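You operate a simulated robot arm through the tools that you are given. There is no shell and no other tool. Be economical: measure what you need, move in short steps, check, and stop when the job is done.

You are at the controls of a simulated two-armed robot. One attempt, no reset.

## Task
On the surface of the wooden cabinet top, fold the blue cloth in half, so that its two long edges meet.

It is judged by the outcome, as a careful person would: the job done as asked, and still so three seconds after it is handed in. It fails if anything else is knocked over, pushed out of place, dropped, spilled or broken. Flat cloth is picked up by pressing the open fingertips on it (5 to 10 N) and closing them slowly along it; thin cloth reads only 2 to 8 mm in the jaws.

## Robot
Two 7-joint arms with two-finger parallel grippers on one trunk, on a base that drives. Base frame: it is fixed to the floor where the robot stands at the start and does not move with it; the origin is under the middle of the robot, x ahead of it, y to its left, z up; the surface under the hand at the start is at about z = 882. Lengths are in mm, angles in rad, forces in N, time in s.
The left shoulder is at the start at [70, 163, 1195], the right one opposite. With the tool pointing down near the work surface each hand reaches from about 400 to 880 mm from the robot's upright axis, wherever it stands, measured 20 degrees to its own side. Places, roughly: surface of the wooden cabinet top [600, 0, 900]. Payload 3.43 kg a hand.
The tool frame of a hand sits at the grasp point between the pads (the TCP): z along the fingers, y along the line on which they close. The tips reach 34 mm beyond it. Largest opening 128 mm; finger width 24, thickness 12; the body of the gripper, 48 by 130 mm, starts 96 mm behind the TCP.
Orientation is told as [roll, pitch, yaw] about the base's x, y, z axes, in that order, counted from this pose: with the fingers straight down and closing along the base's y, the tool's x points along the base's -x, its y along +y and its z along -z.

## Interface
- The arms move only by the tool drive_tool. It takes "left_rows", "right_rows" or both (then of equal length, played together; a hand with none holds still); each is a list of rows, each a list of 3 entries, a list of its own where there are three numbers: the gripper command, from -1 (shut) to 1 (fully open), values between in proportion, then the shift along the tool's x, y, z in m, then the turn, a rotation vector about the tool's x, y, z in rad. In form: [[claw, [tx, ty, tz], [wx, wy, wz]], ...]. A call has 1 to 20 rows; each row shifts and turns the commanded pose from where the row before left it, along the tool's axes as they then stand. A row lasts 0.2 s, in which the tool goes at most 50 mm and 0.15 rad; a call with a longer step from one row to the next is refused whole, and so is a gripper value outside its range. Where a pose cannot be reached the arm comes as near as it can. A force on the tool above 40 N (or 10 N above the force at the start of the call, whichever is more), or a blocked arm, ends the call early, and 0.2 s more pass. Each finger travels about 153 mm/s and halts on what it meets, pressing with about 26 N; the grip force reading is that of the motor and also rises with nothing between the fingers. The clock runs only during rows and for 0.2 s after the last one: add rows that do not move to give the fingers time. The reply holds the time, the measured pose of the TCP, the force on the tool along the base axes, the opening and the grip force, in the units named above and with some noise, with the torque about the TCP (base axes, N m) and any sound that the robot's microphone picked up.
- Cameras (640 x 400 px; columns grow to the right, rows downward): "scene" is now at [134.7, 14.9, 1417.7]; the picture's right is [0.18, -0.98, -0.00], its down [-0.59, -0.11, -0.80] and it looks along [0.79, 0.15, -0.60] (base axes); focal length 240 px, centre (320, 200). "left" rides on the left gripper at [76, 11, -160] in its tool frame; the picture's right is [-0.15, 0.99, 0.00], its down [-0.88, -0.13, -0.46] and it looks along [-0.45, -0.07, 0.89] (tool axes); focal length 234 px, centre (320, 200). "right" rides on the right gripper at [76, -11, -160] in its tool frame; the picture's right is [0.15, 0.99, 0.00], its down [-0.88, 0.13, -0.46] and it looks along [-0.45, 0.07, 0.89] (tool axes); focal length 234 px, centre (320, 200). There is no depth. A picture from a camera that has moved, and an enlarged one, comes with that camera's place and axes in the base frame and with its lens.
- capture(camera): a new picture of that camera. It takes no simulated time.
- slide_trunk(by): slides the trunk up (or, below 0, down) by that many mm; the arms and the scene camera ride with it, the base frame stays. It gives what a move gives, with no picture.
- base_move(legs): drives the robot by 1 to 6 legs, each [ahead, left, turn to the left] in mm, mm and rad, along the robot's own axes; the way and the turn of a leg run together, so that a leg with both is an arc; at most 1500 mm and 3.142 rad a leg. The arms and the cameras ride along, it lands a little off, and it stops where it bumps. It gives what a move gives.
- turn_head(pan, tilt): turns the head with the scene camera to pan (to the left, within 1.501 rad either way) and tilt (down, from -0.506 to 1.204), counted from straight ahead of the robot. It gives what a move gives.
- close_up(camera, box): a new picture of the part [left, top, right, bottom] of that camera's present view, enlarged. It takes no simulated time.
- hand_in(): hands the job in; it is judged then, once.

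Go step by step. Nothing tells you exact positions but the pictures and the camera data: compare them with the known pose of the tool, close in by small moves and look again before you grip or let go. The budget is 120 turns and 88 pictures, counting those below and the enlarged ones. Unless the task says otherwise, let go and move clear before handing in, and close with one line.

The tools are called after ">>>" as a command line: name --argument value ..., lists and objects as JSON in quotes. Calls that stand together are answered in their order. drive_tool: Moves the arms, as the interface text tells. Its arguments: {"type":"object","properties":{"left_rows":{"type":"array"},"right_rows":{"type":"array"}},"required":[]} The other tools are called the same way: slide_trunk (by) slides the trunk up or down; base_move (legs) drives the base; turn_head (pan, tilt) turns the head that bears the scene camera; capture (camera) takes a picture; close_up (camera, box) takes an enlarged picture of a part of a camera's view; hand_in () hands the job in.

At the start:

```text
time_s: 0.0
left_tcp_pos: [698.3, 213.4, 1095.7]
left_tool_rot: [0.0, 0.0, 0.0]
left_force: [0.7, -0.4, 0.3]
left_torque: [0.0, -0.02, -0.01]
left_grip_width: 128.0
left_finger_force: 0.0
right_tcp_pos: [642.4, -352.4, 1038.2]
right_tool_rot: [0.001, 0.0, 0.0]
right_force: [-0.6, -0.6, 0.2]
right_torque: [-0.01, 0.01, 0.01]
right_grip_width: 127.8
right_finger_force: 0.0
trunk travel left (down, up): [-675.0, 265.0]
robot x, y, heading: [2.5, 1.0, -0.001]
head pan, tilt: [0.185, 0.644]
```

scene: 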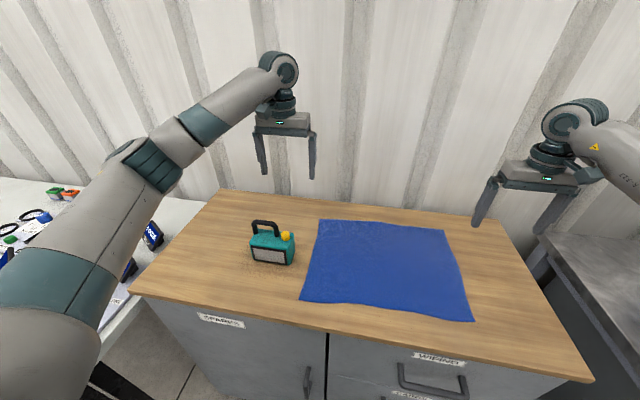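
right: 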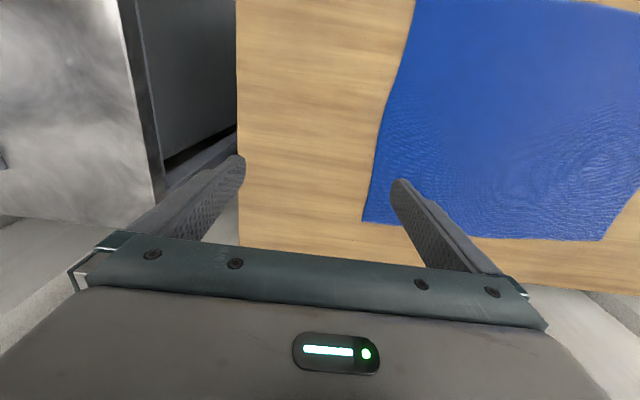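
left: 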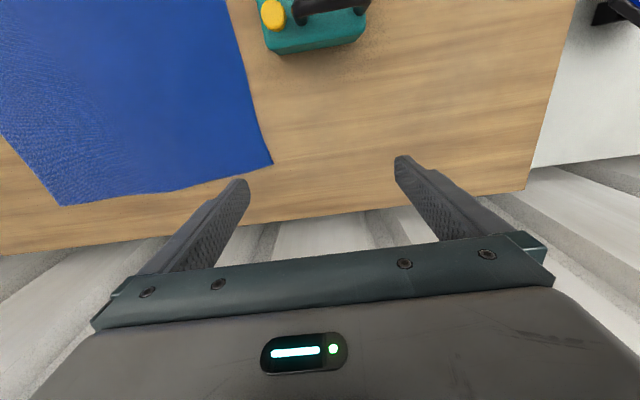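

I see the blue cloth, about 400 mm along y and 300 mm along x, with a teal can just to its left. I plan to pinch the two far corners and bring the far long edge back over the near one. First I'll back up slightly for room and look closely.

>>> base_move --legs '[[-50, 0, 0]]'

>>> close_up --camera "scene" --box '[240, 180, 500, 342]'

```text
time_s: 0.9
left_tcp_pos: [650.3, 214.9, 1094.6]
left_tool_rot: [0.001, 0.001, 0.001]
left_force: [0.5, 0.1, -0.2]
left_torque: [0.05, -0.01, 0.0]
left_grip_width: 127.9
left_finger_force: 0.0
right_tcp_pos: [596.4, -351.6, 1037.3]
right_tool_rot: [0.001, 0.004, 0.0]
right_force: [0.9, 0.0, 0.8]
right_torque: [0.0, 0.01, 0.01]
right_grip_width: 128.0
right_finger_force: 0.0
trunk travel left (down, up): [-675.0, 265.0]
robot x, y, heading: [-49.4, 0.6, -0.006]
head pan, tilt: [0.185, 0.644]
```

```text
2.46 times, centred on (370, 261) of scene
camera zoom: at [87.9, 15.0, 1417.2], right [0.18, -0.98, 0.0], down [-0.59, -0.11, -0.8], along [0.78, 0.15, -0.6], focal length 590 px, centre (197, 50)
```

zoom: 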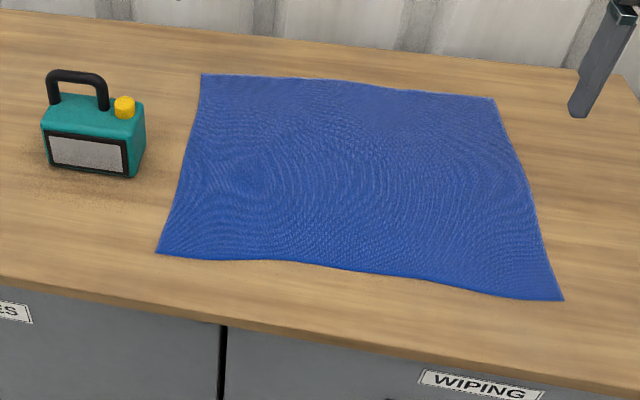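

The corners come out at about A (732,132), B (752,-268), C (457,-271) and D (438,124). I'll move both hands above the far corners with the jaws partly closed.

>>> drive_tool --left_rows '[[-0.2, [-0.015, -0.021, 0.022], [0, 0, 0]], [-0.2, [-0.015, -0.021, 0.022], [0, 0, 0]], [-0.2, [-0.015, -0.021, 0.022], [0, 0, 0]], [-0.2, [-0.015, -0.021, 0.022], [0, 0, 0]], [-0.2, [-0.015, -0.021, 0.022], [0, 0, 0]], [-0.2, [0, 0, 0], [0, 0, 0]]]' --right_rows '[[-0.2, [-0.03, 0.0204, 0.0104], [0, 0, 0]], [-0.2, [-0.03, 0.0204, 0.0104], [0, 0, 0]], [-0.2, [-0.03, 0.0204, 0.0104], [0, 0, 0]], [-0.2, [-0.03, 0.0204, 0.0104], [0, 0, 0]], [-0.2, [-0.03, 0.0204, 0.0104], [0, 0, 0]], [-0.2, [0, 0, 0], [0, 0, 0]]]'

>>> capture --camera "left"

>>> capture --camera "right"

```text
time_s: 2.3
left_tcp_pos: [724.4, 108.1, 988.2]
left_tool_rot: [-0.002, -0.001, 0.0]
left_force: [0.1, 0.3, -0.1]
left_torque: [0.01, -0.02, 0.04]
left_grip_width: 51.4
left_finger_force: 0.2
right_tcp_pos: [744.4, -251.2, 987.5]
right_tool_rot: [0.0, 0.0, -0.001]
right_force: [-0.3, 0.5, 0.5]
right_torque: [-0.03, -0.01, -0.02]
right_grip_width: 51.3
right_finger_force: 0.0
trunk travel left (down, up): [-675.0, 265.0]
robot x, y, heading: [-48.3, -0.2, 0.001]
head pan, tilt: [0.185, 0.644]
```

```text
83 pictures are left
camera left: at [649.2, 118.6, 1147.0], right [0.15, 0.99, 0.0], down [0.88, -0.13, 0.46], along [0.45, -0.07, -0.89], focal length 234 px, centre (320, 200)
```

left: 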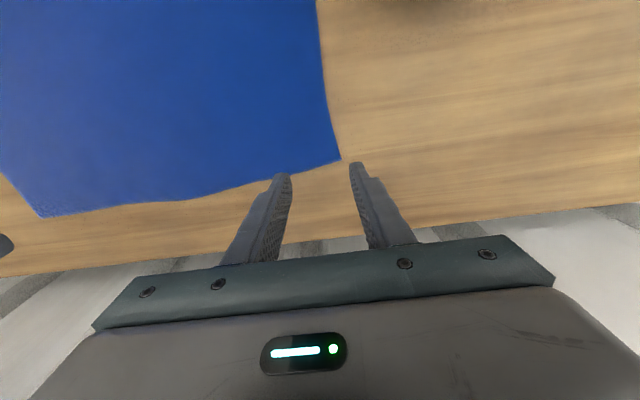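

```text
82 pictures are left
camera right: at [668.7, -261.6, 1146.2], right [-0.15, 0.99, 0.0], down [0.88, 0.13, 0.46], along [0.45, 0.07, -0.89], focal length 234 px, centre (320, 200)
```

right: 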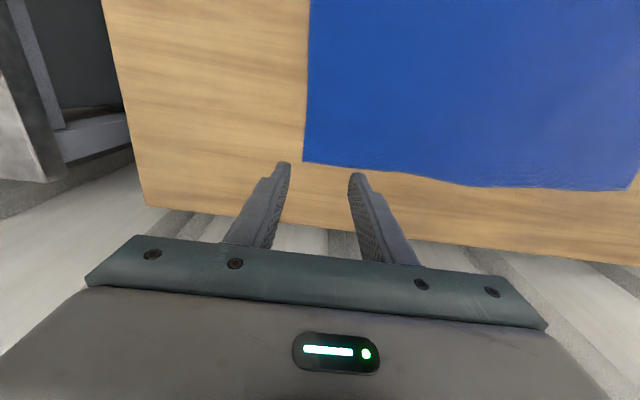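

The wrist views agree: A is at about (735,129) and B at about (756,-268). I'll shift to just inside each corner and come down to about 8 mm above the cloth.

>>> drive_tool --left_rows '[[-0.37, [-0.0066, -0.008, 0.02], [0, 0, 0]], [-0.37, [0, 0, 0.02], [0, 0, 0]], [-0.37, [0, 0, 0.02], [0, 0, 0]], [-0.37, [0, 0, 0], [0, 0, 0]]]' --right_rows '[[-0.37, [-0.0056, 0.011, 0.02], [0, 0, 0]], [-0.37, [0, 0, 0.02], [0, 0, 0]], [-0.37, [0, 0, 0.02], [0, 0, 0]], [-0.37, [0, 0, 0], [0, 0, 0]]]'

>>> capture --camera "left"

>>> capture --camera "right"

```text
time_s: 3.3
left_tcp_pos: [730.6, 101.0, 924.8]
left_tool_rot: [-0.001, 0.001, -0.001]
left_force: [-0.9, -0.4, 0.1]
left_torque: [0.01, 0.01, -0.02]
left_grip_width: 40.2
left_finger_force: 0.1
right_tcp_pos: [749.6, -238.0, 926.6]
right_tool_rot: [0.001, 0.0, 0.0]
right_force: [-0.7, 0.1, -0.5]
right_torque: [0.01, -0.03, 0.01]
right_grip_width: 40.5
right_finger_force: 0.0
trunk travel left (down, up): [-675.0, 265.0]
robot x, y, heading: [-50.5, -2.6, 0.003]
head pan, tilt: [0.185, 0.644]
```

```text
81 pictures are left
camera left: at [655.4, 111.2, 1084.8], right [0.15, 0.99, 0.0], down [0.88, -0.13, 0.46], along [0.45, -0.07, -0.89], focal length 234 px, centre (320, 200)
```

left: 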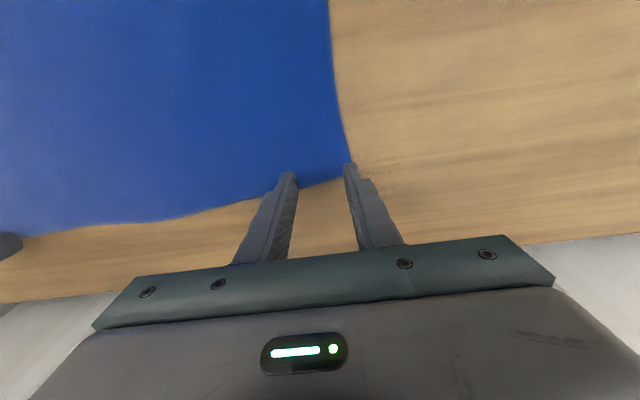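

```text
80 pictures are left
camera right: at [673.3, -249.5, 1085.9], right [-0.15, 0.99, 0.0], down [0.88, 0.13, 0.46], along [0.45, 0.07, -0.89], focal length 234 px, centre (320, 200)
```

right: 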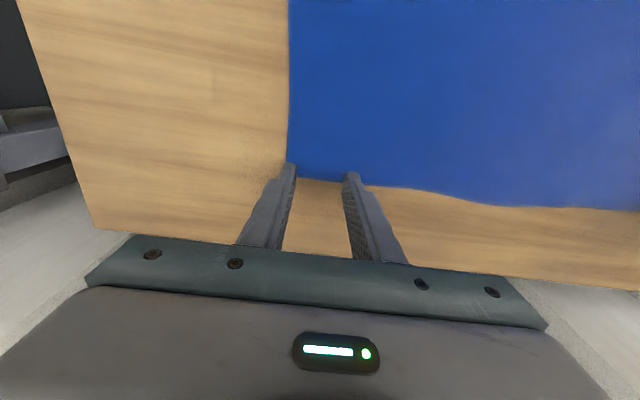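

Both finger pairs straddle the far edge near the corners, with the tips about 9 mm above. I'll come down gently to feel for contact.

>>> drive_tool --left_rows '[[-0.37, [0, 0, 0.003], [0, 0, 0]], [-0.37, [0, 0, 0.003], [0, 0, 0]], [-0.37, [0, 0, 0.002], [0, 0, 0]], [-0.37, [0, 0, 0], [0, 0, 0]]]' --right_rows '[[-0.37, [0, 0, 0.004], [0, 0, 0]], [-0.37, [0, 0, 0.004], [0, 0, 0]], [-0.37, [0, 0, 0.002], [0, 0, 0]], [-0.37, [0, 0, 0], [0, 0, 0]]]'

```text
time_s: 4.3
left_tcp_pos: [730.5, 99.8, 917.8]
left_tool_rot: [0.0, 0.0, -0.001]
left_force: [1.2, 0.1, 1.6]
left_torque: [-0.02, -0.03, 0.0]
left_grip_width: 40.2
left_finger_force: 0.0
right_tcp_pos: [748.3, -238.0, 917.8]
right_tool_rot: [0.001, -0.001, 0.001]
right_force: [2.3, -0.9, 8.5]
right_torque: [-0.02, -0.01, 0.01]
right_grip_width: 40.3
right_finger_force: 0.1
trunk travel left (down, up): [-675.0, 265.0]
robot x, y, heading: [-45.2, -2.1, 0.001]
head pan, tilt: [0.185, 0.644]
```

The right hand is pressing at 8.5 N and the left is just touching. I'll press the left a little more, then close both slowly.

>>> drive_tool --left_rows '[[-0.37, [0, 0, 0.001], [0, 0, 0]], [-0.37, [0, 0, 0.0005], [0, 0, 0]], [-0.43, [0, 0, 0], [0, 0, 0]], [-0.49, [0, 0, 0], [0, 0, 0]], [-0.55, [0, 0, 0], [0, 0, 0]], [-0.61, [0, 0, 0], [0, 0, 0]], [-0.67, [0, 0, 0], [0, 0, 0]], [-0.73, [0, 0, 0], [0, 0, 0]], [-0.79, [0, 0, 0], [0, 0, 0]], [-0.85, [0, 0, 0], [0, 0, 0]], [-0.91, [0, 0, 0], [0, 0, 0]], [-0.96, [0, 0, 0], [0, 0, 0]], [-1, [0, 0, 0], [0, 0, 0]], [-1, [0, 0, 0], [0, 0, 0]], [-1, [0, 0, 0], [0, 0, 0]]]' --right_rows '[[-0.37, [0, 0, 0], [0, 0, 0]], [-0.37, [0, 0, 0], [0, 0, 0]], [-0.43, [0, 0, 0], [0, 0, 0]], [-0.49, [0, 0, 0], [0, 0, 0]], [-0.55, [0, 0, 0], [0, 0, 0]], [-0.61, [0, 0, 0], [0, 0, 0]], [-0.67, [0, 0, 0], [0, 0, 0]], [-0.73, [0, 0, 0], [0, 0, 0]], [-0.79, [0, 0, 0], [0, 0, 0]], [-0.85, [0, 0, 0], [0, 0, 0]], [-0.91, [0, 0, 0], [0, 0, 0]], [-0.96, [0, 0, 0], [0, 0, 0]], [-1, [0, 0, 0], [0, 0, 0]], [-1, [0, 0, 0], [0, 0, 0]], [-1, [0, 0, 0], [0, 0, 0]]]'

>>> capture --camera "left"

>>> capture --camera "right"

```text
time_s: 7.5
left_tcp_pos: [728.2, 101.6, 916.3]
left_tool_rot: [0.001, -0.003, -0.002]
left_force: [0.0, -2.3, 12.0]
left_torque: [-0.14, 0.06, 0.03]
left_grip_width: 0.1
left_finger_force: 25.7
right_tcp_pos: [749.0, -238.4, 918.3]
right_tool_rot: [0.0, -0.001, 0.0]
right_force: [-0.4, 3.4, 7.3]
right_torque: [0.13, 0.06, 0.0]
right_grip_width: 2.3
right_finger_force: 26.3
trunk travel left (down, up): [-675.0, 265.0]
robot x, y, heading: [-49.3, 0.8, -0.001]
head pan, tilt: [0.185, 0.644]
```

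```text
79 pictures are left
camera left: at [654.1, 111.5, 1076.8], right [0.15, 0.99, 0.0], down [0.88, -0.13, 0.46], along [0.45, -0.07, -0.89], focal length 234 px, centre (320, 200)
```

left: 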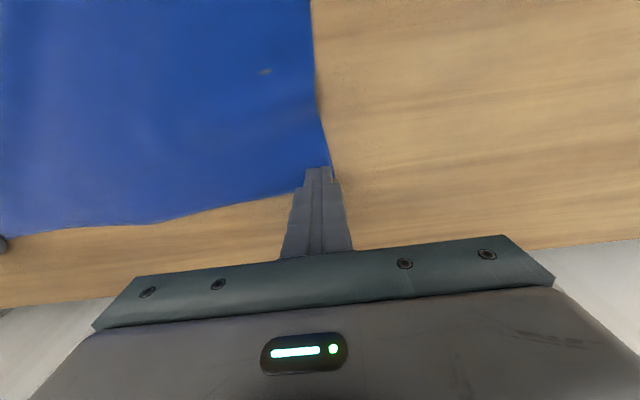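

```text
78 pictures are left
camera right: at [671.7, -250.1, 1076.7], right [-0.15, 0.99, 0.0], down [0.88, 0.13, 0.46], along [0.45, 0.07, -0.89], focal length 234 px, centre (320, 200)
```

right: 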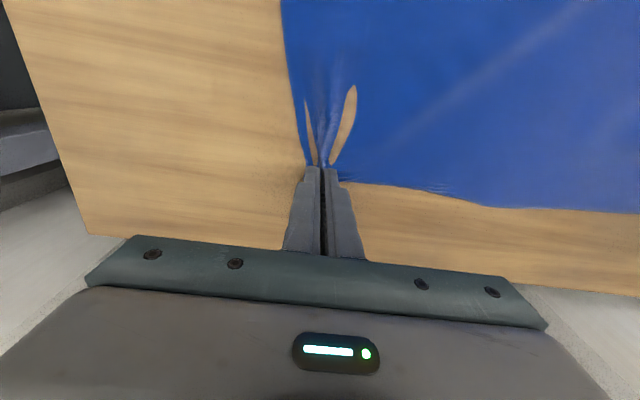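

The right hand holds cloth (2.3 mm in the jaws) but the left slipped off. I'll lift and reopen the left and look again.

>>> drive_tool --left_rows '[[-1, [0, 0, -0.006], [0, 0, 0]], [-0.37, [0, 0, -0.006], [0, 0, 0]], [-0.37, [0, 0, 0], [0, 0, 0]], [-0.37, [0, 0, 0], [0, 0, 0]]]' --right_rows '[[-1, [0, 0, 0], [0, 0, 0]], [-1, [0, 0, 0], [0, 0, 0]], [-1, [0, 0, 0], [0, 0, 0]], [-1, [0, 0, 0], [0, 0, 0]]]'

>>> close_up --camera "left" --box '[240, 110, 400, 210]'

```text
time_s: 8.5
left_tcp_pos: [729.3, 100.8, 929.3]
left_tool_rot: [-0.001, 0.001, -0.001]
left_force: [0.3, -0.4, -0.5]
left_torque: [0.0, -0.01, 0.0]
left_grip_width: 40.4
left_finger_force: 0.0
right_tcp_pos: [747.3, -239.2, 917.8]
right_tool_rot: [-0.001, -0.002, 0.001]
right_force: [-1.5, 0.5, 13.9]
right_torque: [0.0, 0.17, -0.02]
right_grip_width: 2.4
right_finger_force: 26.2
trunk travel left (down, up): [-675.0, 265.0]
robot x, y, heading: [-49.3, 1.1, -0.0]
head pan, tilt: [0.185, 0.644]
```

```text
4.00 times, centred on (320, 160) of left
camera zoom: at [655.0, 112.1, 1088.0], right [0.15, 0.99, 0.0], down [0.88, -0.13, 0.46], along [0.45, -0.07, -0.89], focal length 937 px, centre (320, 360)
```

zoom: 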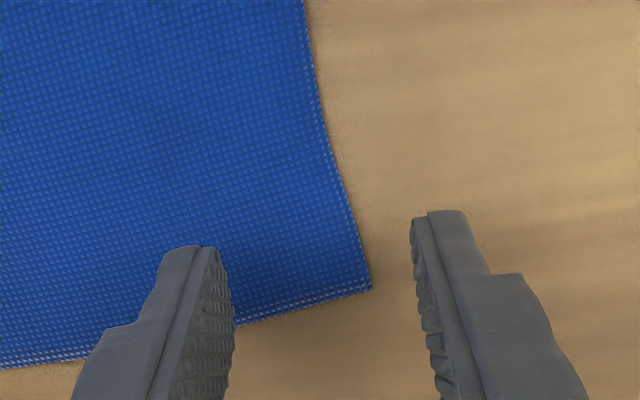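

The left corner has moved to about (743,110). I'll shift the left hand inward to y≈80 and press again.

>>> drive_tool --left_rows '[[-0.42, [-0.006, -0.011, 0], [0, 0, 0]], [-0.42, [0, -0.011, 0.003], [0, 0, 0]], [-0.42, [0, 0, 0.004], [0, 0, 0]], [-0.42, [0, 0, 0.003], [0, 0, 0]], [-0.42, [0, 0, 0], [0, 0, 0]]]' --right_rows '[[-1, [0, 0, -0.001], [0, 0, 0]], [-1, [0, 0, 0], [0, 0, 0]], [-1, [0, 0, 0], [0, 0, 0]], [-1, [0, 0, 0], [0, 0, 0]], [-1, [0, 0, 0], [0, 0, 0]]]'

>>> close_up --camera "left" --box '[240, 110, 400, 210]'

```text
time_s: 9.7
left_tcp_pos: [736.3, 80.0, 918.6]
left_tool_rot: [0.0, 0.0, -0.001]
left_force: [0.1, 0.8, 0.0]
left_torque: [-0.01, 0.0, -0.02]
left_grip_width: 36.9
left_finger_force: 0.1
right_tcp_pos: [747.5, -238.5, 916.5]
right_tool_rot: [0.001, 0.0, 0.0]
right_force: [-1.5, 1.2, 7.9]
right_torque: [0.02, 0.13, -0.03]
right_grip_width: 2.0
right_finger_force: 26.1
trunk travel left (down, up): [-675.0, 265.0]
robot x, y, heading: [-49.2, -1.2, 0.002]
head pan, tilt: [0.185, 0.644]
```

```text
4.00 times, centred on (320, 160) of left
camera zoom: at [661.3, 90.5, 1077.6], right [0.15, 0.99, 0.0], down [0.88, -0.13, 0.46], along [0.45, -0.07, -0.89], focal length 937 px, centre (320, 360)
```

zoom: 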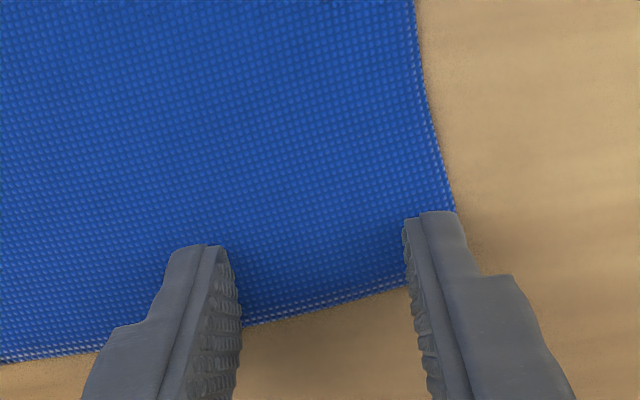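

The outer fingertip now sits on the corner. I'll press and close slowly.

>>> drive_tool --left_rows '[[-0.42, [0, 0, 0.0012], [0, 0, 0]], [-0.42, [0, 0, 0.001], [0, 0, 0]], [-0.47, [0, 0, 0], [0, 0, 0]], [-0.52, [0, 0, 0], [0, 0, 0]], [-0.57, [0, 0, 0], [0, 0, 0]], [-0.62, [0, 0, 0], [0, 0, 0]], [-0.67, [0, 0, 0], [0, 0, 0]], [-0.72, [0, 0, 0], [0, 0, 0]], [-0.77, [0, 0, 0], [0, 0, 0]], [-0.81, [0, 0, 0], [0, 0, 0]], [-0.85, [0, 0, 0], [0, 0, 0]], [-0.89, [0, 0, 0], [0, 0, 0]], [-0.93, [0, 0, 0], [0, 0, 0]], [-0.97, [0, 0, 0], [0, 0, 0]], [-1, [0, 0, 0], [0, 0, 0]], [-1, [0, 0, 0], [0, 0, 0]], [-1, [0, 0, 0], [0, 0, 0]]]'

>>> close_up --camera "left" --box '[240, 110, 400, 210]'

```text
time_s: 13.3
left_tcp_pos: [736.3, 78.5, 917.2]
left_tool_rot: [-0.002, -0.002, -0.001]
left_force: [0.5, -20.8, 18.9]
left_torque: [-0.75, 0.1, 0.06]
left_grip_width: 2.5
left_finger_force: 26.5
right_tcp_pos: [746.9, -237.9, 918.3]
right_tool_rot: [0.002, -0.002, 0.001]
right_force: [0.0, 17.4, -0.2]
right_torque: [0.59, 0.0, -0.22]
right_grip_width: 2.2
right_finger_force: 25.3
trunk travel left (down, up): [-675.0, 265.0]
robot x, y, heading: [-51.3, -0.6, -0.001]
head pan, tilt: [0.185, 0.644]
```

```text
4.00 times, centred on (320, 160) of left
camera zoom: at [660.4, 89.2, 1076.7], right [0.15, 0.99, 0.0], down [0.88, -0.13, 0.46], along [0.45, -0.07, -0.89], focal length 937 px, centre (320, 360)
```

zoom: 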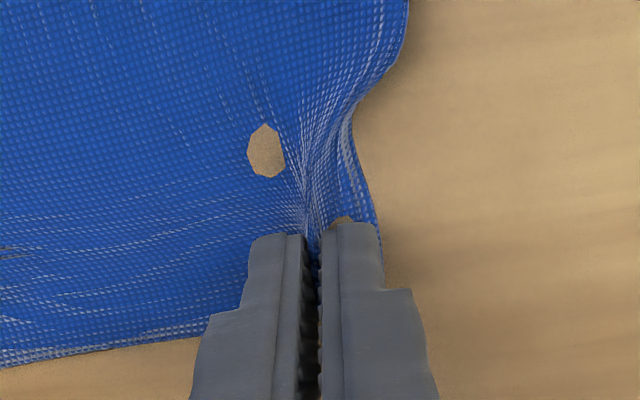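

Both hands now hold cloth at about 2.4 mm, with some tension between them. I'll ease them together, lift a little and check.

>>> drive_tool --left_rows '[[-1, [0, -0.004, 0], [0, 0, 0]], [-1, [0.0, 0, -0.01], [0, 0, 0]], [-1, [0.003, 0, -0.015], [0, 0, 0]], [-1, [0.005, 0, -0.015], [0, 0, 0]], [-1, [0.006, 0, -0.015], [0, 0, 0]], [-1, [0, 0, 0], [0, 0, 0]]]' --right_rows '[[-1, [0, 0.004, 0], [0, 0, 0]], [-1, [0.0, 0, -0.01], [0, 0, 0]], [-1, [0.003, 0, -0.015], [0, 0, 0]], [-1, [0.005, 0, -0.015], [0, 0, 0]], [-1, [0.006, 0, -0.015], [0, 0, 0]], [-1, [0, 0, 0], [0, 0, 0]]]'

>>> capture --camera "scene"

>>> capture --camera "left"

>>> capture --camera "right"

```text
time_s: 14.7
left_tcp_pos: [722.0, 75.5, 970.1]
left_tool_rot: [0.001, 0.002, 0.002]
left_force: [0.4, -8.0, 0.9]
left_torque: [-0.3, -0.01, 0.01]
left_grip_width: 2.7
left_finger_force: 25.9
right_tcp_pos: [735.8, -236.8, 971.8]
right_tool_rot: [0.001, 0.002, 0.0]
right_force: [-0.2, 8.9, -0.4]
right_torque: [0.27, 0.01, -0.15]
right_grip_width: 2.2
right_finger_force: 25.6
trunk travel left (down, up): [-675.0, 265.0]
robot x, y, heading: [-47.7, 1.2, -0.002]
head pan, tilt: [0.185, 0.644]
```

```text
74 pictures are left
camera scene: at [86.0, 15.0, 1417.6], right [0.18, -0.98, 0.0], down [-0.59, -0.11, -0.8], along [0.79, 0.15, -0.6], focal length 240 px, centre (320, 200)
```

scene: 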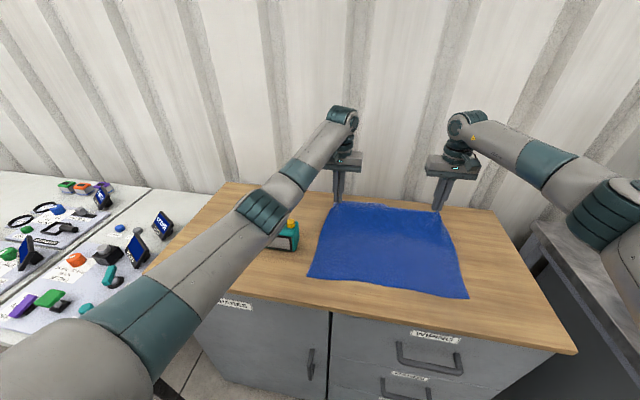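

```text
73 pictures are left
camera left: at [648.4, 86.2, 1128.7], right [0.15, 0.99, 0.0], down [0.88, -0.13, 0.45], along [0.45, -0.07, -0.89], focal length 234 px, centre (320, 200)
```

left: 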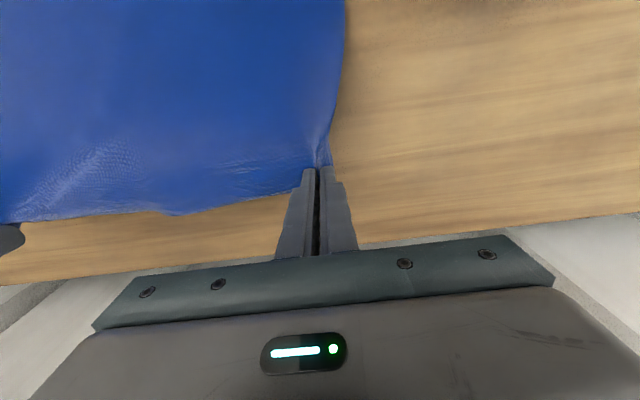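

```text
72 pictures are left
camera right: at [660.4, -247.6, 1130.1], right [-0.15, 0.99, 0.0], down [0.88, 0.13, 0.45], along [0.45, 0.07, -0.89], focal length 234 px, centre (320, 200)
```

right: 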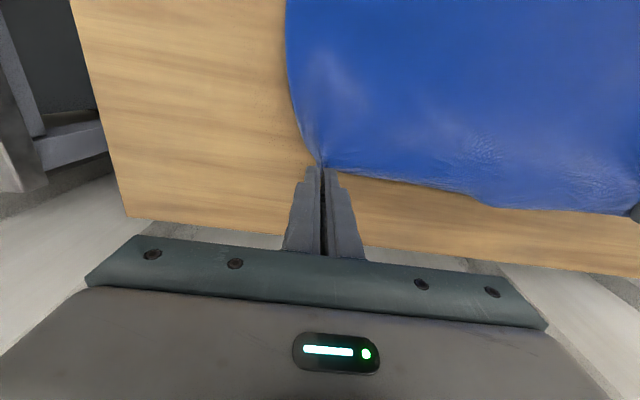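

Both grips hold. I'll carry on along the fold arc, pitching the fingers forward so the edge rolls over.

>>> drive_tool --left_rows '[[-1, [0.012, -0.0005, -0.008], [0, -0.1, 0]], [-1, [0.0111, -0.0005, -0.0092], [0, -0.1, 0]], [-1, [0.0102, -0.0005, -0.0102], [0, -0.1, 0]], [-1, [0.0091, -0.0005, -0.0112], [0, -0.1, 0]], [-1, [0.0079, -0.0005, -0.012], [0, -0.1, 0]], [-1, [0.0067, -0.0005, -0.0128], [0, -0.1, 0]], [-1, [0, 0, 0], [0, 0, 0]]]' --right_rows '[[-1, [0.012, 0.0005, -0.008], [0, -0.1, 0]], [-1, [0.0111, 0.0005, -0.0092], [0, -0.1, 0]], [-1, [0.0102, 0.0005, -0.0102], [0, -0.1, 0]], [-1, [0.0091, 0.0005, -0.0112], [0, -0.1, 0]], [-1, [0.0079, 0.0005, -0.012], [0, -0.1, 0]], [-1, [0.0067, 0.0005, -0.0128], [0, -0.1, 0]], [-1, [0, 0, 0], [0, 0, 0]]]'

>>> capture --camera "scene"

```text
time_s: 16.3
left_tcp_pos: [651.3, 72.0, 1017.9]
left_tool_rot: [-0.001, -0.6, 0.0]
left_force: [0.6, -0.4, 0.1]
left_torque: [-0.03, 0.04, -0.01]
left_grip_width: 2.5
left_finger_force: 26.1
right_tcp_pos: [664.0, -231.1, 1018.4]
right_tool_rot: [0.0, -0.599, 0.0]
right_force: [0.4, 0.8, -0.2]
right_torque: [0.05, 0.03, 0.03]
right_grip_width: 2.2
right_finger_force: 26.0
trunk travel left (down, up): [-675.0, 265.0]
robot x, y, heading: [-49.2, -2.5, 0.001]
head pan, tilt: [0.185, 0.644]
```

```text
71 pictures are left
camera scene: at [86.7, 15.2, 1417.5], right [0.18, -0.98, 0.0], down [-0.59, -0.11, -0.8], along [0.79, 0.15, -0.6], focal length 240 px, centre (320, 200)
```

scene: 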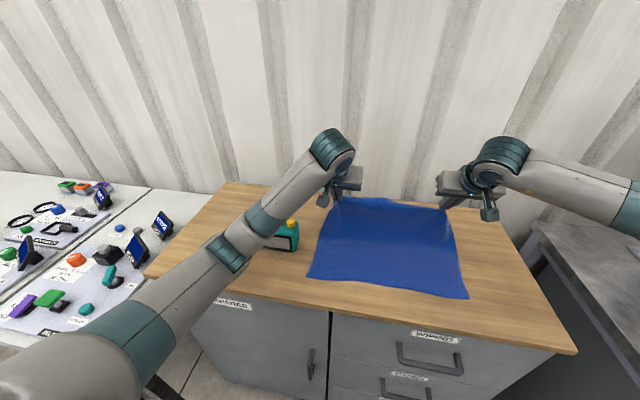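

The cloth is hanging well and the elbow is behind the can and clear of it. I'll check the near-edge position closely before finishing the fold.

>>> close_up --camera "scene" --box '[280, 180, 500, 318]'

```text
2.90 times, centred on (390, 249) of scene
camera zoom: at [86.7, 15.2, 1417.5], right [0.18, -0.98, 0.0], down [-0.59, -0.11, -0.8], along [0.79, 0.15, -0.6], focal length 694 px, centre (117, 58)
```

zoom: 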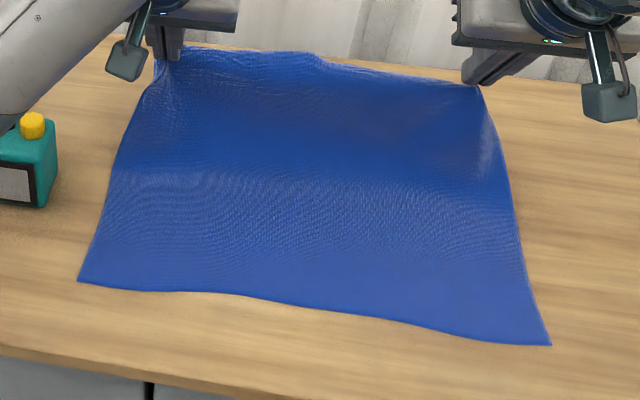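

The near edge runs from D≈(453,119) to C≈(464,-279). The fingers need to be nearly horizontal when the edge is laid down, so it doesn't leave a hem. Backing the base up gives room for that and carries the fold over as well.

>>> base_move --legs '[[-90, 0, 0]]'

>>> capture --camera "scene"

```text
time_s: 17.4
left_tcp_pos: [561.6, 71.0, 1017.9]
left_tool_rot: [0.0, -0.6, 0.001]
left_force: [-0.1, -0.6, 0.2]
left_torque: [-0.04, 0.01, 0.0]
left_grip_width: 2.3
left_finger_force: 26.0
right_tcp_pos: [575.8, -231.5, 1019.3]
right_tool_rot: [-0.002, -0.6, -0.001]
right_force: [-0.5, 1.2, 0.2]
right_torque: [0.03, 0.01, -0.01]
right_grip_width: 2.2
right_finger_force: 26.4
trunk travel left (down, up): [-675.0, 265.0]
robot x, y, heading: [-140.5, -1.8, 0.002]
head pan, tilt: [0.185, 0.644]
```

```text
69 pictures are left
camera scene: at [-3.1, 15.0, 1417.7], right [0.19, -0.98, 0.0], down [-0.59, -0.11, -0.8], along [0.79, 0.15, -0.6], focal length 240 px, centre (320, 200)
```

scene: 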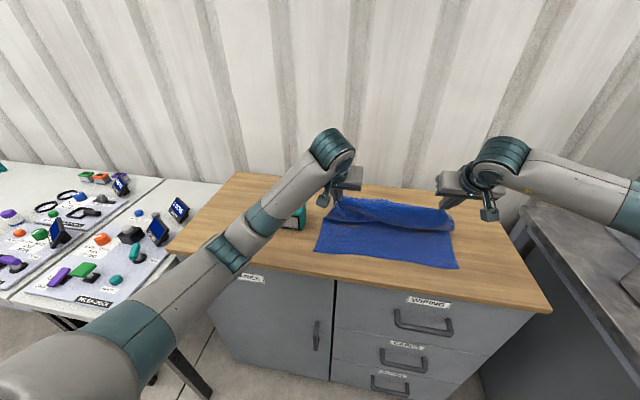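

The cloth is following well. I'll pitch the fingers further toward horizontal.

>>> drive_tool --left_rows '[[-1, [0, 0, 0], [0, -0.14, 0]], [-1, [0, 0, 0], [0, -0.14, 0]], [-1, [0, 0, 0], [0, -0.14, 0]], [-1, [0, 0, 0], [0, -0.14, 0]], [-1, [0, 0, 0], [0, -0.14, 0]], [-1, [0, 0, 0], [0, 0, 0]]]' --right_rows '[[-1, [0, 0, 0], [0, -0.14, 0]], [-1, [0, 0, 0], [0, -0.14, 0]], [-1, [0, 0, 0], [0, -0.14, 0]], [-1, [0, 0, 0], [0, -0.14, 0]], [-1, [0, 0, 0], [0, -0.14, 0]], [-1, [0, 0, 0], [0, 0, 0]]]'

>>> capture --camera "scene"

```text
time_s: 18.8
left_tcp_pos: [561.9, 72.6, 1017.1]
left_tool_rot: [0.001, -1.3, -0.002]
left_force: [-0.5, -1.1, 0.4]
left_torque: [0.0, -0.04, -0.02]
left_grip_width: 2.4
left_finger_force: 25.6
right_tcp_pos: [575.3, -232.1, 1020.0]
right_tool_rot: [0.0, -1.09, 0.001]
right_force: [0.2, 0.7, -0.3]
right_torque: [0.02, -0.03, 0.04]
right_grip_width: 2.3
right_finger_force: 26.2
right hand out of reach, approached as far as the arm can: row 4, 5
trunk travel left (down, up): [-675.0, 265.0]
robot x, y, heading: [-138.7, 2.0, -0.0]
head pan, tilt: [0.185, 0.644]
```

```text
68 pictures are left
camera scene: at [-2.3, 14.6, 1417.6], right [0.19, -0.98, 0.0], down [-0.59, -0.11, -0.8], along [0.79, 0.15, -0.6], focal length 240 px, centre (320, 200)
```

scene: 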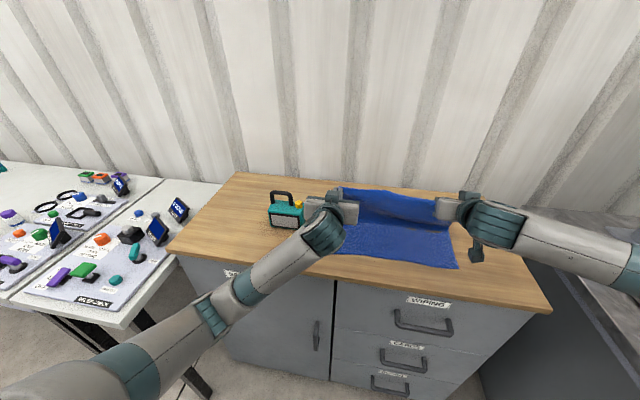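

The right hand stops at a pitch of −1.09, which is enough. From here I'll keep the arm configuration and finish the fold by alternating trunk-down and base-back moves.

>>> slide_trunk --by -50

>>> base_move --legs '[[-60, 0, 0]]'

>>> capture --camera "scene"

```text
time_s: 19.7
left_tcp_pos: [560.6, 71.2, 968.2]
left_tool_rot: [-0.001, -1.301, 0.0]
left_force: [-0.9, 0.2, -0.5]
left_torque: [-0.01, 0.01, -0.08]
left_grip_width: 2.4
left_finger_force: 25.7
right_tcp_pos: [575.4, -231.6, 969.5]
right_tool_rot: [0.0, -1.088, -0.001]
right_force: [0.5, 1.0, 0.5]
right_torque: [0.03, 0.01, 0.04]
right_grip_width: 2.5
right_finger_force: 25.7
trunk travel left (down, up): [-625.0, 315.0]
robot x, y, heading: [-139.5, -1.6, -0.0]
head pan, tilt: [0.185, 0.644]
```

```text
time_s: 20.7
left_tcp_pos: [500.9, 70.9, 968.4]
left_tool_rot: [0.0, -1.301, -0.002]
left_force: [0.2, -0.7, 0.4]
left_torque: [-0.04, 0.04, -0.05]
left_grip_width: 2.5
left_finger_force: 26.3
right_tcp_pos: [514.6, -232.0, 970.5]
right_tool_rot: [0.0, -1.092, 0.0]
right_force: [-1.0, 0.6, 0.1]
right_torque: [0.02, -0.02, 0.02]
right_grip_width: 2.5
right_finger_force: 25.8
trunk travel left (down, up): [-625.0, 315.0]
robot x, y, heading: [-197.7, 1.6, 0.004]
head pan, tilt: [0.185, 0.644]
```

```text
67 pictures are left
camera scene: at [-63.9, 14.8, 1367.8], right [0.18, -0.98, 0.0], down [-0.59, -0.11, -0.8], along [0.79, 0.15, -0.6], focal length 240 px, centre (320, 200)
```

scene: 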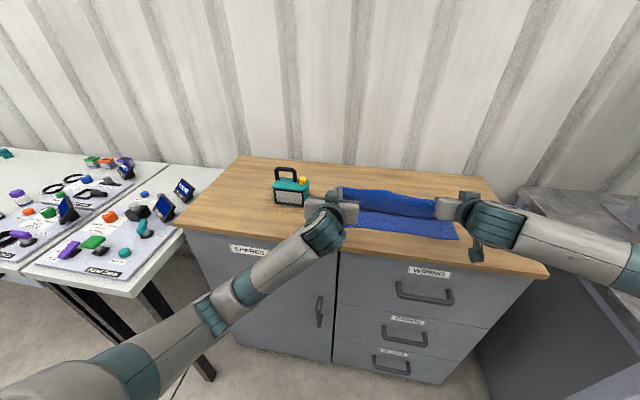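

The fold is progressing. I'll take another step down and back, then re-measure the near edge.

>>> slide_trunk --by -35

>>> base_move --legs '[[-40, 0, 0]]'

>>> close_up --camera "scene" --box '[270, 150, 510, 300]'

>>> capture --camera "left"

>>> capture --camera "right"

```text
time_s: 21.5
left_tcp_pos: [502.6, 72.5, 932.3]
left_tool_rot: [0.0, -1.301, -0.001]
left_force: [0.0, -1.5, 0.1]
left_torque: [0.04, 0.0, -0.04]
left_grip_width: 2.7
left_finger_force: 25.3
right_tcp_pos: [514.9, -231.4, 935.0]
right_tool_rot: [0.0, -1.089, 0.0]
right_force: [-0.4, 1.1, 0.1]
right_torque: [0.02, 0.02, 0.02]
right_grip_width: 2.5
right_finger_force: 26.1
trunk travel left (down, up): [-590.0, 350.0]
robot x, y, heading: [-193.7, 0.7, -0.003]
head pan, tilt: [0.185, 0.644]
```

```text
time_s: 22.4
left_tcp_pos: [463.3, 72.8, 934.3]
left_tool_rot: [0.0, -1.3, 0.0]
left_force: [-0.8, -1.0, 0.6]
left_torque: [-0.01, 0.02, -0.01]
left_grip_width: 2.5
left_finger_force: 26.0
right_tcp_pos: [476.8, -231.4, 936.9]
right_tool_rot: [0.001, -1.091, -0.002]
right_force: [-0.7, 0.8, 0.0]
right_torque: [-0.01, 0.01, 0.02]
right_grip_width: 2.1
right_finger_force: 25.9
trunk travel left (down, up): [-590.0, 350.0]
robot x, y, heading: [-235.1, -3.2, 0.001]
head pan, tilt: [0.185, 0.644]
```

```text
2.67 times, centred on (390, 225) of scene
camera zoom: at [-102.3, 14.9, 1332.8], right [0.18, -0.98, 0.0], down [-0.59, -0.11, -0.8], along [0.79, 0.15, -0.6], focal length 639 px, centre (133, 133)
```

zoom: 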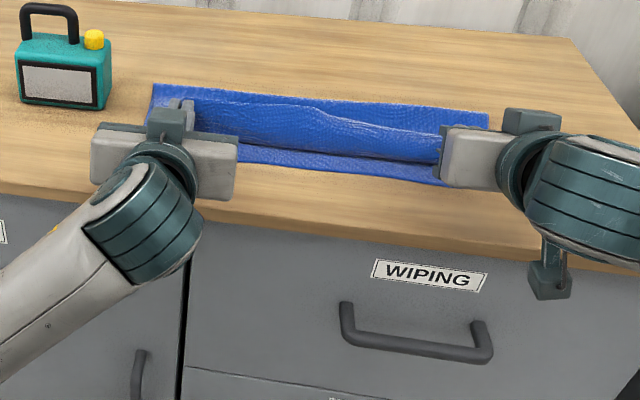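

```text
65 pictures are left
camera left: at [290.0, 82.6, 903.2], right [0.04, 0.99, 0.14], down [-0.2, -0.13, 0.97], along [0.98, -0.07, 0.2], focal length 234 px, centre (320, 200)
```

left: 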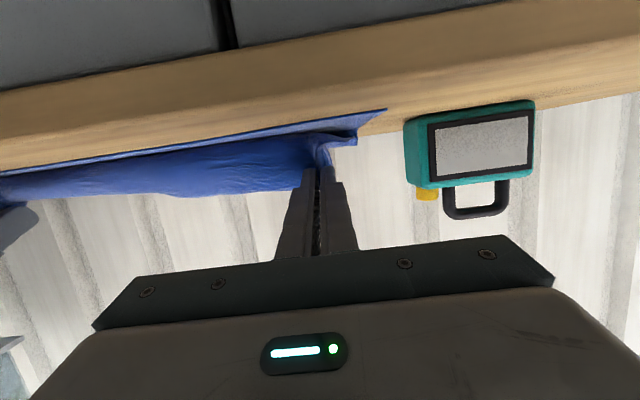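

```text
64 pictures are left
camera right: at [299.5, -243.1, 941.4], right [-0.07, 0.99, -0.13], down [0.0, 0.13, 0.99], along [1.0, 0.07, -0.01], focal length 234 px, centre (320, 200)
```

right: 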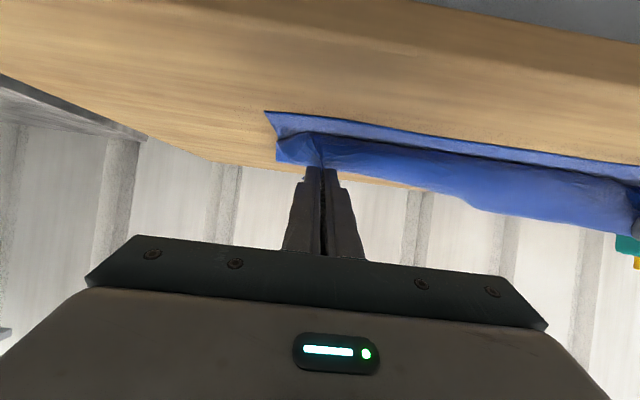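

The near edge measures x≈453–463, and the low wrist cameras show the cloth hanging cleanly. Now the last step back and down.

>>> base_move --legs '[[-17, 0, 0]]'

>>> slide_trunk --by -20

>>> capture --camera "left"

>>> capture --camera "right"

>>> close_up --camera "scene" --box '[300, 160, 480, 273]'

```text
time_s: 23.2
left_tcp_pos: [447.1, 71.4, 933.7]
left_tool_rot: [0.001, -1.299, 0.0]
left_force: [-0.1, -1.0, 0.1]
left_torque: [-0.02, 0.03, -0.03]
left_grip_width: 2.3
left_finger_force: 25.4
right_tcp_pos: [461.4, -231.4, 935.1]
right_tool_rot: [-0.001, -1.09, 0.001]
right_force: [-0.6, 0.1, 0.9]
right_torque: [0.03, 0.0, 0.07]
right_grip_width: 2.3
right_finger_force: 25.9
trunk travel left (down, up): [-590.0, 350.0]
robot x, y, heading: [-255.4, 1.2, 0.001]
head pan, tilt: [0.185, 0.644]
```

```text
time_s: 23.8
left_tcp_pos: [446.6, 71.8, 913.1]
left_tool_rot: [0.0, -1.301, 0.001]
left_force: [-0.6, -1.8, 0.8]
left_torque: [-0.02, 0.01, -0.06]
left_grip_width: 2.6
left_finger_force: 26.4
right_tcp_pos: [458.9, -231.3, 914.8]
right_tool_rot: [0.0, -1.089, 0.0]
right_force: [-0.2, 1.1, 0.6]
right_torque: [0.01, 0.01, 0.03]
right_grip_width: 2.1
right_finger_force: 26.2
trunk travel left (down, up): [-570.0, 370.0]
robot x, y, heading: [-250.2, 1.8, -0.001]
head pan, tilt: [0.185, 0.644]
```

```text
63 pictures are left
camera left: at [273.6, 82.5, 883.0], right [0.04, 0.99, 0.14], down [-0.2, -0.13, 0.97], along [0.98, -0.07, 0.2], focal length 234 px, centre (320, 200)
```

left: 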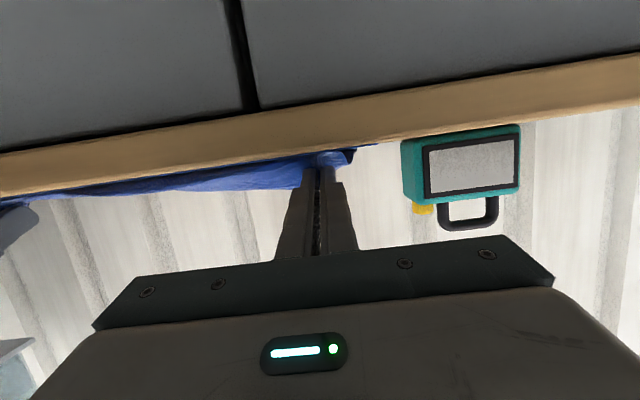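

```text
62 pictures are left
camera right: at [283.1, -242.9, 921.3], right [-0.07, 0.99, -0.13], down [0.0, 0.13, 0.99], along [1.0, 0.07, -0.01], focal length 234 px, centre (320, 200)
```

right: 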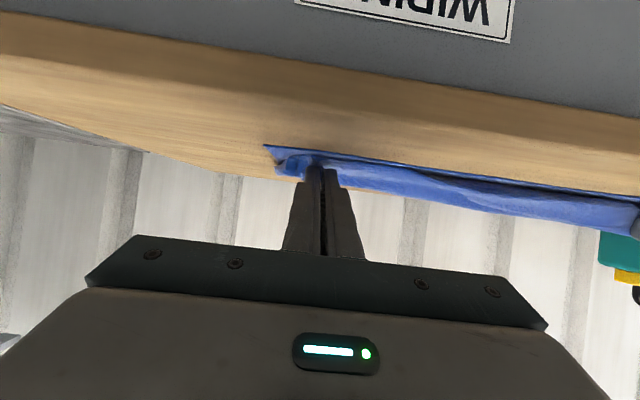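

```text
3.54 times, centred on (390, 216) of scene
camera zoom: at [-118.5, 15.0, 1312.8], right [0.18, -0.98, 0.0], down [-0.59, -0.11, -0.8], along [0.79, 0.15, -0.6], focal length 848 px, centre (72, 142)
```

zoom: 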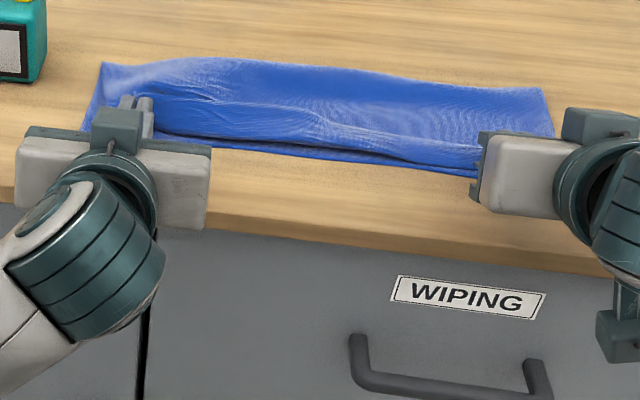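

It's nearly down. I'll lower gently with the arms until the fingertips just touch.

>>> drive_tool --left_rows '[[-1, [0.004, 0, 0.001], [0, 0, 0]], [-1, [0.003, 0, 0.001], [0, 0, 0]], [-1, [0, 0, 0], [0, 0, 0]]]' --right_rows '[[-1, [0.002, 0, 0.001], [0, 0, 0]], [-1, [0.002, 0, 0.001], [0, 0, 0]], [-1, [0, 0, 0], [0, 0, 0]]]'

>>> capture --camera "right"

```text
time_s: 24.6
left_tcp_pos: [445.6, 70.0, 907.8]
left_tool_rot: [-0.001, -1.302, 0.002]
left_force: [1.3, 0.2, 10.1]
left_torque: [0.0, -0.31, -0.03]
left_grip_width: 2.6
left_finger_force: 26.2
right_tcp_pos: [458.4, -229.8, 910.9]
right_tool_rot: [0.002, -1.092, 0.001]
right_force: [2.0, 0.4, 6.1]
right_torque: [0.02, -0.15, 0.01]
right_grip_width: 2.3
right_finger_force: 26.2
trunk travel left (down, up): [-570.0, 370.0]
robot x, y, heading: [-252.6, -2.5, -0.003]
head pan, tilt: [0.185, 0.644]
```

```text
60 pictures are left
camera right: at [282.5, -242.7, 917.1], right [-0.07, 0.99, -0.13], down [0.0, 0.13, 0.99], along [1.0, 0.07, -0.01], focal length 234 px, centre (320, 200)
```

right: 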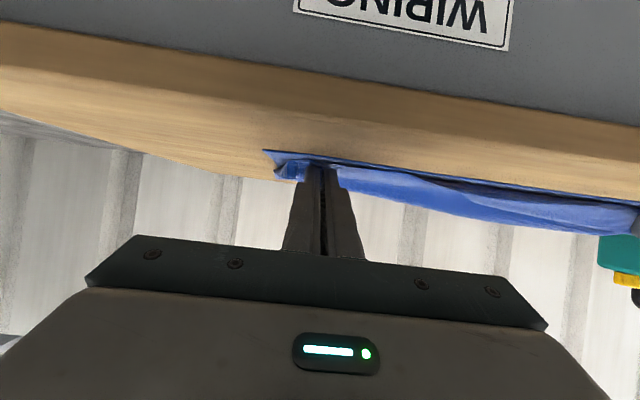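

Both tips are in light contact. I'll open slowly while shifting outward, so the gathered cloth at each corner spreads back.

>>> drive_tool --left_rows '[[-0.95, [0, 0.0016, 0], [0, 0, 0]], [-0.89, [0, 0.0018, 0], [0, 0, 0]], [-0.83, [0, 0.0018, 0], [0, 0, 0]], [-0.77, [0, 0.0018, 0], [0, 0, 0]], [-0.71, [0, 0.0018, 0], [0, 0, 0]], [-0.65, [0, 0.0018, 0], [0, 0, 0]], [-0.59, [0, 0.0018, 0], [0, 0, 0]], [-0.53, [0, 0.0018, 0], [0, 0, 0]], [-0.47, [0, 0.0018, 0], [0, 0, 0]], [-0.43, [0, 0.0012, 0], [0, 0, 0]], [-0.43, [0, 0, 0], [0, 0, 0]]]' --right_rows '[[-0.95, [0, -0.0016, 0], [0, 0, 0]], [-0.89, [0, -0.0018, 0], [0, 0, 0]], [-0.83, [0, -0.0018, 0], [0, 0, 0]], [-0.77, [0, -0.0018, 0], [0, 0, 0]], [-0.71, [0, -0.0018, 0], [0, 0, 0]], [-0.65, [0, -0.0018, 0], [0, 0, 0]], [-0.59, [0, -0.0018, 0], [0, 0, 0]], [-0.53, [0, -0.0018, 0], [0, 0, 0]], [-0.47, [0, -0.0018, 0], [0, 0, 0]], [-0.43, [0, -0.0012, 0], [0, 0, 0]], [-0.43, [0, 0, 0], [0, 0, 0]]]'

>>> capture --camera "right"

>>> capture --camera "left"

>>> close_up --camera "scene" --box '[300, 160, 480, 273]'

```text
time_s: 27.0
left_tcp_pos: [446.2, 90.9, 906.7]
left_tool_rot: [-0.001, -1.3, 0.001]
left_force: [-0.4, 0.3, 1.2]
left_torque: [-0.04, 0.03, -0.02]
left_grip_width: 36.6
left_finger_force: 0.2
right_tcp_pos: [458.1, -248.1, 910.9]
right_tool_rot: [0.0, -1.091, 0.002]
right_force: [0.5, 2.8, 10.7]
right_torque: [0.08, -0.3, 0.06]
right_grip_width: 34.6
right_finger_force: 0.1
trunk travel left (down, up): [-570.0, 370.0]
robot x, y, heading: [-253.9, -2.4, -0.001]
head pan, tilt: [0.185, 0.644]
```

```text
59 pictures are left
camera right: at [282.4, -260.0, 917.1], right [-0.07, 0.99, -0.13], down [0.0, 0.13, 0.99], along [1.0, 0.07, -0.01], focal length 234 px, centre (320, 200)
```

right: 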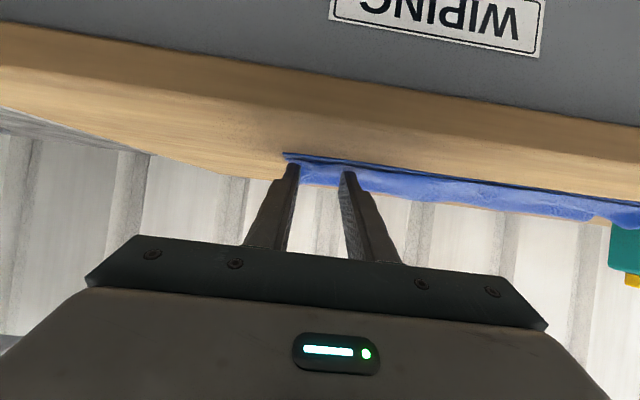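

```text
58 pictures are left
camera left: at [273.0, 100.4, 875.5], right [0.04, 0.99, 0.14], down [-0.2, -0.13, 0.97], along [0.98, -0.07, 0.2], focal length 234 px, centre (320, 200)
```

left: 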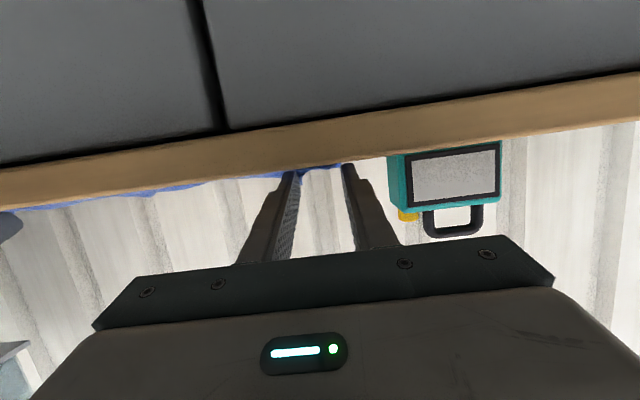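

```text
3.54 times, centred on (390, 216) of scene
camera zoom: at [-119.1, 15.8, 1312.8], right [0.18, -0.98, 0.0], down [-0.59, -0.11, -0.8], along [0.79, 0.15, -0.6], focal length 848 px, centre (72, 142)
```

zoom: 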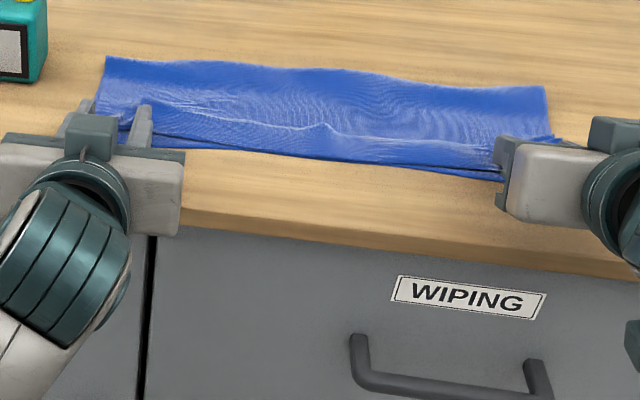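

The cloth has been released at both corners. I'll retract both hands straight back along the fingers.

>>> drive_tool --left_rows '[[-0.43, [0, 0, -0.004], [0, 0, 0]], [-0.43, [0, 0, -0.008], [0, 0, 0]], [-0.43, [0, 0, -0.012], [0, 0, 0]], [-0.43, [0, 0, -0.02], [0, 0, 0]], [-0.43, [0, 0, -0.02], [0, 0, 0]], [-0.43, [0, 0, -0.02], [0, 0, 0]], [-0.43, [0, 0, -0.02], [0, 0, 0]]]' --right_rows '[[-0.43, [0, 0, -0.004], [0, 0, 0]], [-0.43, [0, 0, -0.008], [0, 0, 0]], [-0.43, [0, 0, -0.012], [0, 0, 0]], [-0.43, [0, 0, -0.02], [0, 0, 0]], [-0.43, [0, 0, -0.02], [0, 0, 0]], [-0.43, [0, 0, -0.02], [0, 0, 0]], [-0.43, [0, 0, -0.02], [0, 0, 0]]]'

>>> capture --camera "scene"

>>> close_up --camera "scene" --box '[300, 160, 480, 273]'

```text
time_s: 28.6
left_tcp_pos: [345.0, 89.3, 935.1]
left_tool_rot: [0.003, -1.298, -0.004]
left_force: [0.1, 0.2, -0.4]
left_torque: [0.02, 0.0, -0.03]
left_grip_width: 36.6
left_finger_force: 0.1
right_tcp_pos: [366.9, -249.5, 957.2]
right_tool_rot: [0.0, -1.088, 0.002]
right_force: [0.5, -0.1, 0.9]
right_torque: [-0.01, 0.04, -0.02]
right_grip_width: 36.3
right_finger_force: 0.0
trunk travel left (down, up): [-570.0, 370.0]
robot x, y, heading: [-253.9, -1.6, -0.005]
head pan, tilt: [0.185, 0.644]
```

```text
56 pictures are left
camera scene: at [-118.7, 14.8, 1312.8], right [0.18, -0.98, 0.0], down [-0.59, -0.11, -0.8], along [0.79, 0.15, -0.6], focal length 240 px, centre (320, 200)
```

scene: 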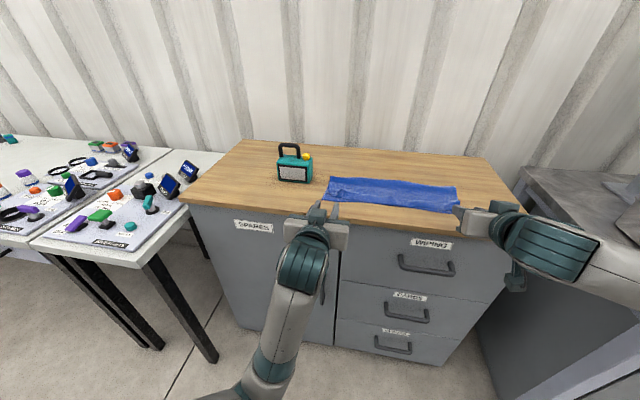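

```text
3.54 times, centred on (390, 216) of scene
camera zoom: at [-118.7, 14.8, 1312.8], right [0.18, -0.98, 0.0], down [-0.59, -0.11, -0.8], along [0.79, 0.15, -0.6], focal length 848 px, centre (72, 142)
```

zoom: 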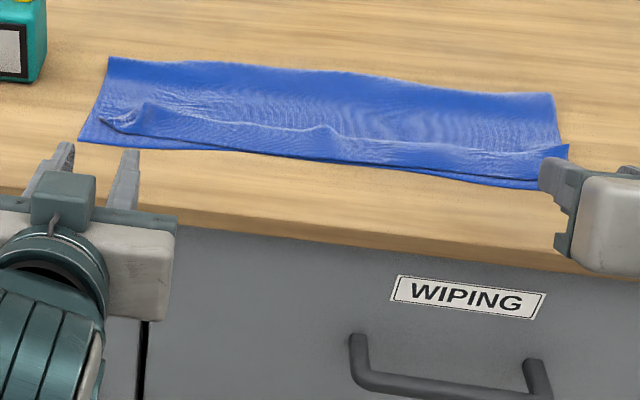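

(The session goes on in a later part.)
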